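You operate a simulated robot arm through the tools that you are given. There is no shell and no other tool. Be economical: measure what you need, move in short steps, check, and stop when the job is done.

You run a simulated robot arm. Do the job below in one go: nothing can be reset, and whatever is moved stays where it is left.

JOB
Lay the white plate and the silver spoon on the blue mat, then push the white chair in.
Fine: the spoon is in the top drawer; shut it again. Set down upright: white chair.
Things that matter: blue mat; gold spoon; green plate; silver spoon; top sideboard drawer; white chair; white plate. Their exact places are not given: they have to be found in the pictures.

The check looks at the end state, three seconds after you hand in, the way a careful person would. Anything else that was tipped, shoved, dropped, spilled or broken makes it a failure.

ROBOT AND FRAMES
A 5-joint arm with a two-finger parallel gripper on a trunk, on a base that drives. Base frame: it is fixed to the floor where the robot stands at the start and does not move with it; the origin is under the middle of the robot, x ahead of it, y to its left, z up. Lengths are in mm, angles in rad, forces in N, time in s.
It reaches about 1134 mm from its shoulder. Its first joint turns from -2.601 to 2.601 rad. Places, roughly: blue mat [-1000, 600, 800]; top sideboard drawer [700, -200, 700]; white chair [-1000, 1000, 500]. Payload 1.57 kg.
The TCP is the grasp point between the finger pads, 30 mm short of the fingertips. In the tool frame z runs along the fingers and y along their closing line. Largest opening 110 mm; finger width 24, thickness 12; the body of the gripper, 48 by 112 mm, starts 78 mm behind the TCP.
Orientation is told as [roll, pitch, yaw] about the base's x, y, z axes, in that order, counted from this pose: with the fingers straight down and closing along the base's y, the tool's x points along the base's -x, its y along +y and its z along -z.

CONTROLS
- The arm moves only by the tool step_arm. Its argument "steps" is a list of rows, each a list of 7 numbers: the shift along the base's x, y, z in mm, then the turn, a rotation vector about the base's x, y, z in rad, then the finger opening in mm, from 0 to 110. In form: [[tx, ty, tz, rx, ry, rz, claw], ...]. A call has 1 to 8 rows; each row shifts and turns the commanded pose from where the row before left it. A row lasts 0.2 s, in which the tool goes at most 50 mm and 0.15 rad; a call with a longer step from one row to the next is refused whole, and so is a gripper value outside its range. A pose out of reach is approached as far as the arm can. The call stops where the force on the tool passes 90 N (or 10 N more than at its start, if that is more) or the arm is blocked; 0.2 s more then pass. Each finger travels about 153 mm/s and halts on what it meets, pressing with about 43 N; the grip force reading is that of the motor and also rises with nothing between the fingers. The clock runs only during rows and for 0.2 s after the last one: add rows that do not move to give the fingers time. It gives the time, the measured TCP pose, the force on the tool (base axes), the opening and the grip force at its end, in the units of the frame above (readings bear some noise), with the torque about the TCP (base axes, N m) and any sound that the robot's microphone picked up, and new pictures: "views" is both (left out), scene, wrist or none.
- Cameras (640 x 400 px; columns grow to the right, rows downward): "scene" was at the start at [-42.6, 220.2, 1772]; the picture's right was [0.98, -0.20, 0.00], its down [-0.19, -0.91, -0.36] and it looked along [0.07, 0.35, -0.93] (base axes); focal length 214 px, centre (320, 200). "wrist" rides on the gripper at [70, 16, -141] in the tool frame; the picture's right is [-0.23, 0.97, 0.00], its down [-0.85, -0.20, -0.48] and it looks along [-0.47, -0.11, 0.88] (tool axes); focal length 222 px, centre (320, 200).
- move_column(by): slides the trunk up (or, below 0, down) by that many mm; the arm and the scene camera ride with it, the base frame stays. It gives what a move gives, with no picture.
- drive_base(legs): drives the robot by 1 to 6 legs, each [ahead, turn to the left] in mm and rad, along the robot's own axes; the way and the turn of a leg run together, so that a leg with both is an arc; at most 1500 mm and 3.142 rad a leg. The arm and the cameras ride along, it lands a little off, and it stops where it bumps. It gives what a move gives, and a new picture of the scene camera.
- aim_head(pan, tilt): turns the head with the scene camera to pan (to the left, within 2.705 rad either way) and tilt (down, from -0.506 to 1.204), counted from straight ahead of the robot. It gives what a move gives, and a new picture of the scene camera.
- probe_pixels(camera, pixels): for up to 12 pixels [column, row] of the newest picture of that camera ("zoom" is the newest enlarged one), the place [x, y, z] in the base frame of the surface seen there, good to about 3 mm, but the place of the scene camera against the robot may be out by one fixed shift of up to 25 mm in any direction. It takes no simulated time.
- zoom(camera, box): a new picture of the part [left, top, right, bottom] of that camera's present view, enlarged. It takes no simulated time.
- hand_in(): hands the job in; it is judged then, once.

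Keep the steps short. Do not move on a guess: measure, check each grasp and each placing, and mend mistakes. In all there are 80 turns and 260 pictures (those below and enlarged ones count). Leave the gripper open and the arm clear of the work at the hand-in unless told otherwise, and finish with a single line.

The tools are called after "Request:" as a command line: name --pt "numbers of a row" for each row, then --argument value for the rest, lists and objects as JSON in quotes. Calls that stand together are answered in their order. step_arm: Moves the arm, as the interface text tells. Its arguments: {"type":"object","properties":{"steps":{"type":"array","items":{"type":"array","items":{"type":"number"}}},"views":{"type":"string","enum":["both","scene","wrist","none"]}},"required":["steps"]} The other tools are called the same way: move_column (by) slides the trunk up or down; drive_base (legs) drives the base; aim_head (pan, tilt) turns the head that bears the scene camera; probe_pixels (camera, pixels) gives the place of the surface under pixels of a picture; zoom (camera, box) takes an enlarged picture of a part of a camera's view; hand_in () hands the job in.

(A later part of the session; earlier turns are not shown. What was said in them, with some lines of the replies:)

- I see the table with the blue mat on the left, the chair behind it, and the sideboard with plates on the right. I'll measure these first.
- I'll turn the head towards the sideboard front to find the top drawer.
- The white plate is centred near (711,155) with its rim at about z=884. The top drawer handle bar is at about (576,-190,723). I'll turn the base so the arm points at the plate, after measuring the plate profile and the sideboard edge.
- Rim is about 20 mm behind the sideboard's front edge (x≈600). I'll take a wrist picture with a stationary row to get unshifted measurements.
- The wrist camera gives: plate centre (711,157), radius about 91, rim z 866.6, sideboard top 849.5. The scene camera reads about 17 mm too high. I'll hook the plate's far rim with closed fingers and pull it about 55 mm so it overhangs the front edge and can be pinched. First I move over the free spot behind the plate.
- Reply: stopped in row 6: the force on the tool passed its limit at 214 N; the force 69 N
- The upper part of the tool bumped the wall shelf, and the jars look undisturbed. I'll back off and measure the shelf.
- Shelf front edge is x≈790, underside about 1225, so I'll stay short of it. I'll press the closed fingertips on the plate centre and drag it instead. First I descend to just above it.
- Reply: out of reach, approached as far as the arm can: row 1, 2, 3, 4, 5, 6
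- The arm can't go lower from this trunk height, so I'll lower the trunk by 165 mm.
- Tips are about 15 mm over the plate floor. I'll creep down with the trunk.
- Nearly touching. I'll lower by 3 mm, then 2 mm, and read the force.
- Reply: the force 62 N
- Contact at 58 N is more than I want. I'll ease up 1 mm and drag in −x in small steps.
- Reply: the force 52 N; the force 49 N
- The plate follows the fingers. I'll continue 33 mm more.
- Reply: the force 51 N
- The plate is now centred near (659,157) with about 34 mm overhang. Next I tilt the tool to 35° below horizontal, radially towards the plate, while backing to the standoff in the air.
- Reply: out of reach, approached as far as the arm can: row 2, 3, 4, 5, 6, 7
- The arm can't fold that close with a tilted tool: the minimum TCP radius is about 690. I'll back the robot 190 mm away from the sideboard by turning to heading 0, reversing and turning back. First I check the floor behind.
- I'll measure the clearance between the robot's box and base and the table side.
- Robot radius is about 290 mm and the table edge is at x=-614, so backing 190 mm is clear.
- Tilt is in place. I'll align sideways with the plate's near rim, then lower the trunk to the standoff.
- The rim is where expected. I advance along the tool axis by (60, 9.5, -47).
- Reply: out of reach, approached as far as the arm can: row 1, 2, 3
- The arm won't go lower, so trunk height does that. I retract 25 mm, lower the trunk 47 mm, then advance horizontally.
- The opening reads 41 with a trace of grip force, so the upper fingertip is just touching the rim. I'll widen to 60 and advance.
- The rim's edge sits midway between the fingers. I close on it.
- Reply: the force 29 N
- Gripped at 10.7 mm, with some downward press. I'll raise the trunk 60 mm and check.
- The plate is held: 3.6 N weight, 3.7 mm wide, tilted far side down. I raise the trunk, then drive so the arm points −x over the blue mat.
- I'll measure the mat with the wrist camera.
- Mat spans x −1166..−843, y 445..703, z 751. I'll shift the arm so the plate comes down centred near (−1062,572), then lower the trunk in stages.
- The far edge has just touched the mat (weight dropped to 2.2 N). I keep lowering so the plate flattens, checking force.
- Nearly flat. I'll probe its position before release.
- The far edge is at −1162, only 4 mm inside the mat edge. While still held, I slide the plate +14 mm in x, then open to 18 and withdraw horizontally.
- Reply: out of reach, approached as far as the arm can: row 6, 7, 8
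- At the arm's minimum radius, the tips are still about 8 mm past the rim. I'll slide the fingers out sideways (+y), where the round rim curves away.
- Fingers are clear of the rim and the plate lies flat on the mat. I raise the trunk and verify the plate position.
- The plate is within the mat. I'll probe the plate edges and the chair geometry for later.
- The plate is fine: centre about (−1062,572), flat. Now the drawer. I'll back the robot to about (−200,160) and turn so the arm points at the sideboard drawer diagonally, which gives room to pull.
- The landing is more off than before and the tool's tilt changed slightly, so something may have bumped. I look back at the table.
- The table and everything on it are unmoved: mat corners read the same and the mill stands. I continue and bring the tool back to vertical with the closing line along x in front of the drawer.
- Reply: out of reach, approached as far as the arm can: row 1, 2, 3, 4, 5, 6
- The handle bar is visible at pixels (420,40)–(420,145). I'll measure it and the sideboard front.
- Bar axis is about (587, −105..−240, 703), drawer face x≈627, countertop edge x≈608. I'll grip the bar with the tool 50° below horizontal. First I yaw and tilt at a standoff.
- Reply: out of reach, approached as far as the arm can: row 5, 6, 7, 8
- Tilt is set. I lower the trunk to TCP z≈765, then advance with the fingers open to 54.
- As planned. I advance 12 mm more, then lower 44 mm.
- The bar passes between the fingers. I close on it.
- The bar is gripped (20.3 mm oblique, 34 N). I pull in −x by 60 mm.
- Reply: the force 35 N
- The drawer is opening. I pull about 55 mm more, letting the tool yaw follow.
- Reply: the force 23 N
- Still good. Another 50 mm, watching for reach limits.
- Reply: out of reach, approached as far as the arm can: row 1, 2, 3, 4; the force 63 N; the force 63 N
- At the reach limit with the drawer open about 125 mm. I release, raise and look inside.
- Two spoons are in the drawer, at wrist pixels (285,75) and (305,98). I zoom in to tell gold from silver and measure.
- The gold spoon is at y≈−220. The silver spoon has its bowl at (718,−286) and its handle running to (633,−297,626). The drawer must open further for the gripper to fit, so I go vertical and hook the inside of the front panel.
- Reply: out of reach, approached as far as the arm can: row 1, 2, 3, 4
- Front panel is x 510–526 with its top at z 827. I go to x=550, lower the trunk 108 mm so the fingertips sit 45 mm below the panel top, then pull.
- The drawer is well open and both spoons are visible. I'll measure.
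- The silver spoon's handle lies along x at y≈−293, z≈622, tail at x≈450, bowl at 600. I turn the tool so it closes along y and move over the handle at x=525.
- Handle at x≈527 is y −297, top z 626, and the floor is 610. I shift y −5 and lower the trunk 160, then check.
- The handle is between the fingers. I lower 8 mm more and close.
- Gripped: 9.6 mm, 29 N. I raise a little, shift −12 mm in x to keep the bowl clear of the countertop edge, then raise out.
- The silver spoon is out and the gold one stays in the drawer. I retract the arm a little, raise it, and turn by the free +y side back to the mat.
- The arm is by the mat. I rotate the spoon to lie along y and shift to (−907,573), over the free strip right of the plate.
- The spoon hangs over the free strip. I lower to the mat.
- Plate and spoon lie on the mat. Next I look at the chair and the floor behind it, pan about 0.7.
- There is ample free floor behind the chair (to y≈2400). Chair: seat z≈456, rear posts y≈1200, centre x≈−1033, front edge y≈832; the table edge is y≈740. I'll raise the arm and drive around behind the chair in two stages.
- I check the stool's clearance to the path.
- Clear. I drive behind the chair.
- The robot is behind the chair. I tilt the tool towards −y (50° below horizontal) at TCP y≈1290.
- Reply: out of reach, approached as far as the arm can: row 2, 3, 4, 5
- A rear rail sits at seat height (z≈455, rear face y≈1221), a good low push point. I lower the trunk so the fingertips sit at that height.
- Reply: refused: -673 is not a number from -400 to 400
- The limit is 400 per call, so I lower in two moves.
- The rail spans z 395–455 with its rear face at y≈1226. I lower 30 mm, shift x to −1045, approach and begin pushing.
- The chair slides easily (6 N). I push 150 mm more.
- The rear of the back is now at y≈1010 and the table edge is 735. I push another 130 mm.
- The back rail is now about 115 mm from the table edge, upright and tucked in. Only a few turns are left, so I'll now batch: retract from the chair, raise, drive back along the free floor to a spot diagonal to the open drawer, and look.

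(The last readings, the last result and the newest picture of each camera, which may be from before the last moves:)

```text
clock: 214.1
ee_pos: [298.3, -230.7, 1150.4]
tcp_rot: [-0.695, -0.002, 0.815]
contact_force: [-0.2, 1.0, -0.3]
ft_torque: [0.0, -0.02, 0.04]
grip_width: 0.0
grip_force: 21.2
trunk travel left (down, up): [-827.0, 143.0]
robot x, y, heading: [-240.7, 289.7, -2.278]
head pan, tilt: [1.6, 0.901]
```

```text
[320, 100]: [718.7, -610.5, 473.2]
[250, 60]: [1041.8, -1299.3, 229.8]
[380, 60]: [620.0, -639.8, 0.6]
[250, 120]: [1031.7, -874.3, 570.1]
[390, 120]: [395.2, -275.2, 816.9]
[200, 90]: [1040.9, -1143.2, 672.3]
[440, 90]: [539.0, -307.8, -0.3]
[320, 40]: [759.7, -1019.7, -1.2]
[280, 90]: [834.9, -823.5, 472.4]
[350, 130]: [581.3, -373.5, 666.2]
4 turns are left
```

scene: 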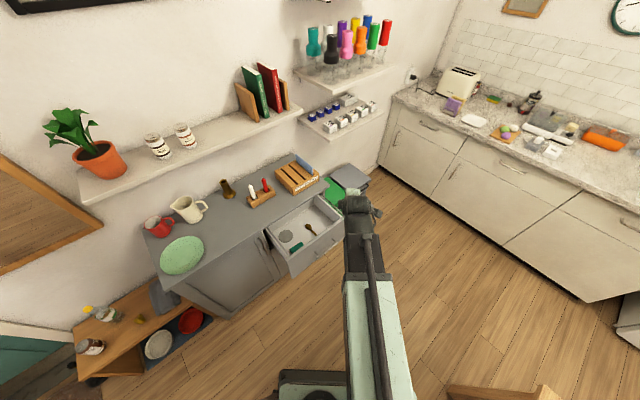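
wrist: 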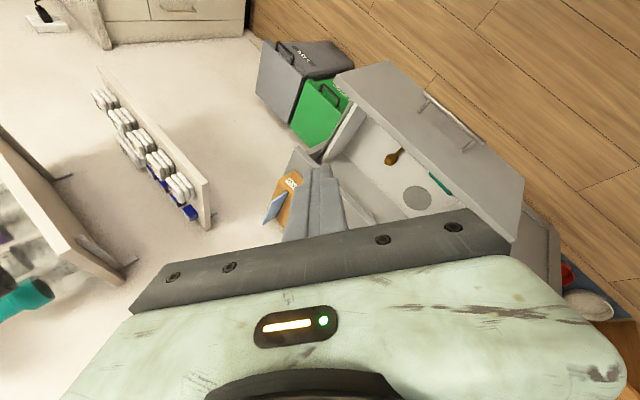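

The drawer front is at x≈395. I line up at y≈−200 with the fingertips at z≈765 (above the bar, below the panel top), then push in +x in stages until it seats.

Request:
step_arm --pt "10 15 0 0 0 0.024 0" --pt "10 15 0 0 0 0.024 0" --pt "0 0 0 0 0 0 0" --views "none"

Request:
move_column --by -360

Request:
step_arm --pt "20 0 0 0 0 0.0137 0" --pt "20 0 0 0 0 0.0137 0" --pt "20 0 0 0 0 0.0137 0" --pt "20 0 0 0 0 0.0137 0" --pt "20 0 0 0 0 0.0137 0" --pt "20 0 0 0 0 0.0137 0" --pt "20 0 0 0 0 0.0137 0" --pt "20 0 0 0 0 0.0137 0" --views "wrist"

Request:
step_arm --pt "20 0 0 0 0 0.0137 0" --pt "20 0 0 0 0 0.0137 0" --pt "20 0 0 0 0 0.0137 0" --pt "20 0 0 0 0 0.0137 0" --pt "15 0 0 0 0 0.0137 0" --pt "6 0 0 0 0 0.004 0" --pt "6 0 0 0 0 0.004 0" --pt "0 0 0 0 0 0 0" --views "wrist"

Request:
step_arm --pt "4 0 0 0 0 0 0" --pt "4 0 0 0 0 0 0" --pt "4 0 0 0 0 0 0" --pt "4 0 0 0 0 0 0" --pt "4 0 0 0 0 0 0" --pt "4 0 0 0 0 0 0" --pt "0 0 0 0 0 0 0" --views "both"

Request:
zoom --camera "scene" --box '[130, 120, 430, 320]'

```text
clock: 214.9
ee_pos: [317.8, -199.7, 1149.0]
tcp_rot: [-0.695, -0.002, 0.863]
contact_force: [-0.6, -0.1, 0.4]
ft_torque: [0.01, -0.03, -0.01]
grip_width: 0.1
grip_force: 21.2
trunk travel left (down, up): [-827.0, 143.0]
robot x, y, heading: [-240.1, 294.9, -2.275]
head pan, tilt: [1.6, 0.901]
```

```text
clock: 218.4
ee_pos: [318.5, -199.1, 789.8]
tcp_rot: [-0.695, -0.002, 0.864]
contact_force: [0.4, -0.6, 0.6]
ft_torque: [0.01, 0.01, -0.04]
grip_width: 0.0
grip_force: 21.7
trunk travel left (down, up): [-467.0, 503.0]
robot x, y, heading: [-237.4, 296.3, -2.28]
head pan, tilt: [1.6, 0.901]
```

```text
clock: 220.2
ee_pos: [480.5, -199.9, 789.6]
tcp_rot: [-0.698, -0.001, 0.97]
contact_force: [-0.3, 0.0, 0.2]
ft_torque: [0.01, 0.0, -0.04]
grip_width: 0.0
grip_force: 21.3
trunk travel left (down, up): [-467.0, 503.0]
robot x, y, heading: [-239.9, 296.6, -2.279]
head pan, tilt: [1.6, 0.901]
```

wrist: 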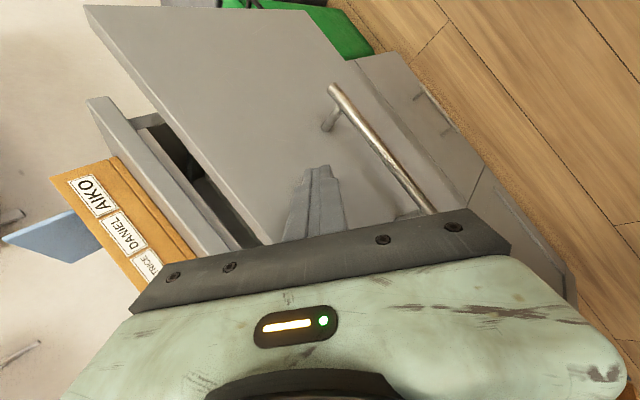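

```text
clock: 222.0
ee_pos: [585.8, -199.1, 789.6]
tcp_rot: [-0.698, -0.003, 1.048]
contact_force: [0.9, 0.8, 0.3]
ft_torque: [0.01, 0.0, -0.01]
grip_width: 0.0
grip_force: 21.1
trunk travel left (down, up): [-467.0, 503.0]
robot x, y, heading: [-236.5, 294.9, -2.276]
head pan, tilt: [1.6, 0.901]
```

wrist: 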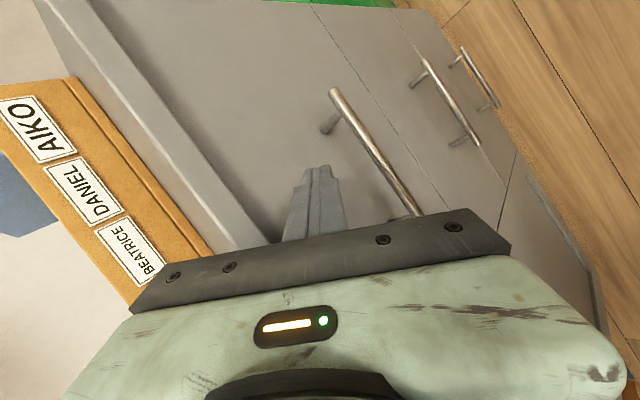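

```text
clock: 223.6
ee_pos: [599.0, -200.9, 790.6]
tcp_rot: [-0.678, -0.001, 1.043]
contact_force: [-88.7, 8.1, -8.6]
ft_torque: [0.13, 1.76, -0.17]
grip_width: 0.0
grip_force: 21.1
trunk travel left (down, up): [-467.0, 503.0]
robot x, y, heading: [-240.4, 290.9, -2.277]
head pan, tilt: [1.6, 0.901]
```

scene: 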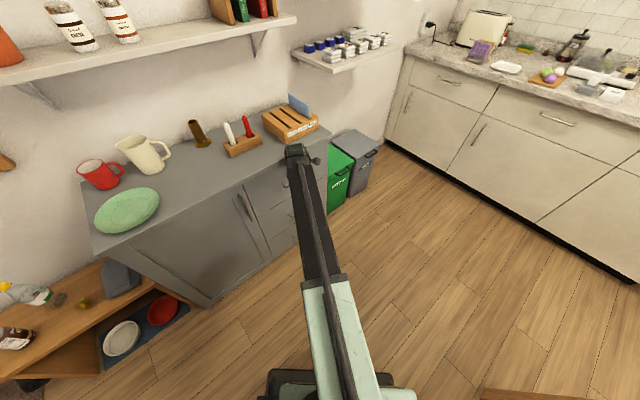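
wrist: 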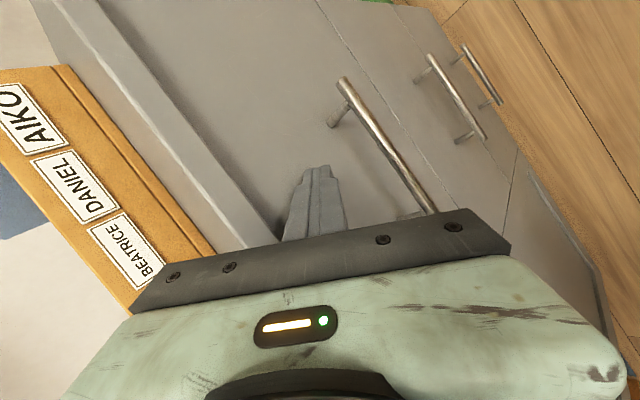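

```text
2.00 times, centred on (280, 220) of scene
3 turns are left
```

zoom: 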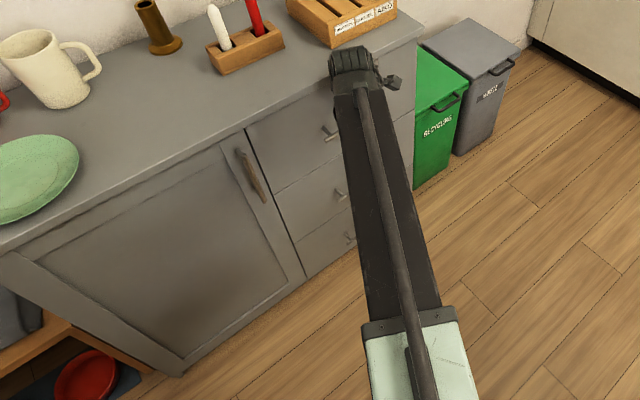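

The drawer is seated: 89 N resistance, front flush. I retract clear, open the gripper, raise, then verify the drawer face and take a last look at the table and chair.

Request:
step_arm --pt "-20 0 0 0 0 -0.012 0" --pt "-25 0 0 0 0 -0.015 0" --pt "-25 0 0 0 0 -0.016 0" --pt "-25 0 0 0 0 -0.016 0" --pt "-25 0 0 0 0 -0.016 0" --pt "-25 0 0 0 0 -0.016 0" --pt "-20 0 0 0 0 -0.014 40" --pt "0 0 0 0 0 0 80" --views "wrist"

Request:
probe_pixels --camera "wrist" --pixels '[[250, 100], [300, 100], [330, 60], [260, 60], [360, 110], [400, 60]]'

Request:
move_column --by 250

Request:
aim_head --pan 1.55 --tilt 0.9

Request:
aim_head --pan -1.35 --tilt 0.75

Request:
zoom --camera "scene" --box '[280, 80, 560, 280]'

```text
clock: 225.4
ee_pos: [446.3, -198.9, 788.7]
tcp_rot: [-0.694, 0.0, 0.943]
contact_force: [0.1, -0.2, -0.7]
ft_torque: [0.01, 0.01, -0.03]
grip_width: 80.0
grip_force: 0.1
trunk travel left (down, up): [-467.0, 503.0]
robot x, y, heading: [-238.1, 294.2, -2.278]
head pan, tilt: [1.6, 0.901]
```

wrist: 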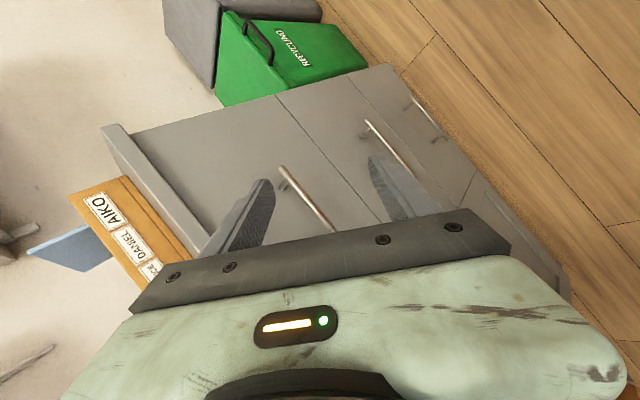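

```text
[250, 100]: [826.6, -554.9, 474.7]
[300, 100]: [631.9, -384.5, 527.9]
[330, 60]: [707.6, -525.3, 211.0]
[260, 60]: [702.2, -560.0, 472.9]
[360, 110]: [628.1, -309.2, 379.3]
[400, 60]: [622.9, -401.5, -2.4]
```

```text
clock: 228.0
ee_pos: [446.4, -198.0, 1039.5]
tcp_rot: [-0.694, -0.001, 0.942]
contact_force: [0.2, -0.6, 0.3]
ft_torque: [-0.01, 0.03, 0.0]
grip_width: 80.4
grip_force: 0.1
trunk travel left (down, up): [-717.0, 253.0]
robot x, y, heading: [-237.9, 293.4, -2.276]
head pan, tilt: [1.6, 0.901]
```

```text
clock: 228.6
ee_pos: [445.9, -199.7, 1039.1]
tcp_rot: [-0.695, -0.002, 0.943]
contact_force: [-0.1, -0.1, -0.1]
ft_torque: [0.02, 0.02, 0.0]
grip_width: 79.9
grip_force: 0.0
trunk travel left (down, up): [-717.0, 253.0]
robot x, y, heading: [-237.6, 295.4, -2.278]
head pan, tilt: [1.55, 0.901]
```

scene: 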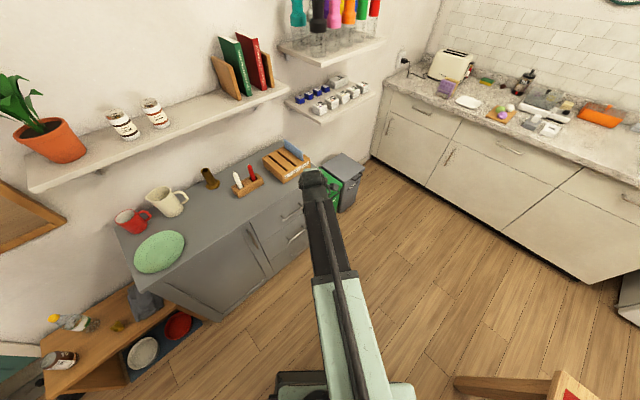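

```text
clock: 231.2
ee_pos: [445.8, -197.6, 1039.0]
tcp_rot: [-0.694, -0.004, 0.943]
contact_force: [0.5, 0.4, 0.8]
ft_torque: [0.02, -0.01, 0.03]
grip_width: 79.8
grip_force: 0.1
trunk travel left (down, up): [-717.0, 253.0]
robot x, y, heading: [-238.5, 291.8, -2.277]
head pan, tilt: [-1.349, 0.75]
```

scene: 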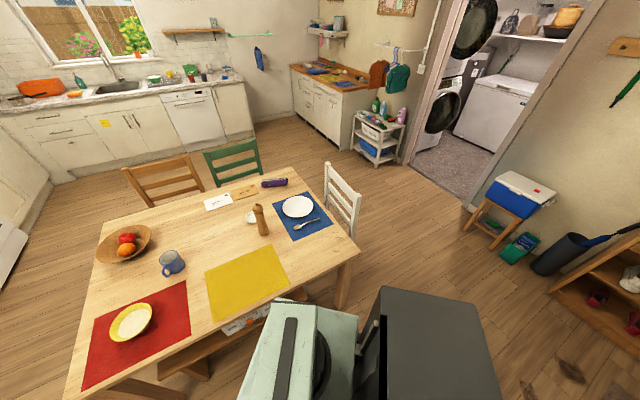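

```text
2.00 times, centred on (420, 180) of scene
2 turns are left
```

zoom: 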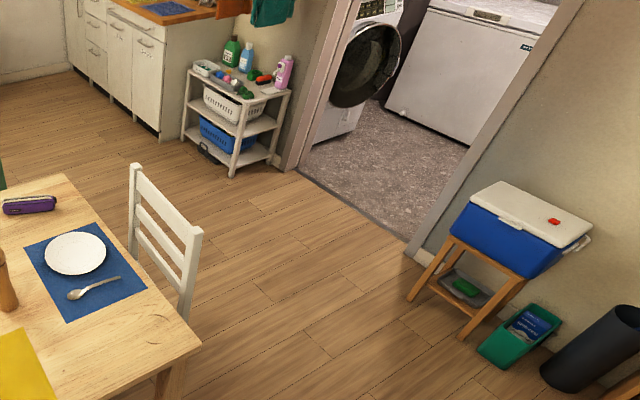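

The plate and silver spoon lie on the mat, the chair is upright and pushed in, the drawer is shut, and the gripper is open and clear. I hand in.

Request:
hand_in

```text
The job is handed in.
```

The white plate and silver spoon are on the blue mat, the top drawer is shut with the gold spoon still inside, and the white chair is upright and pushed in to about 115 mm from the table edge; the arm bumped the wall shelf once early on, with nothing visibly disturbed.
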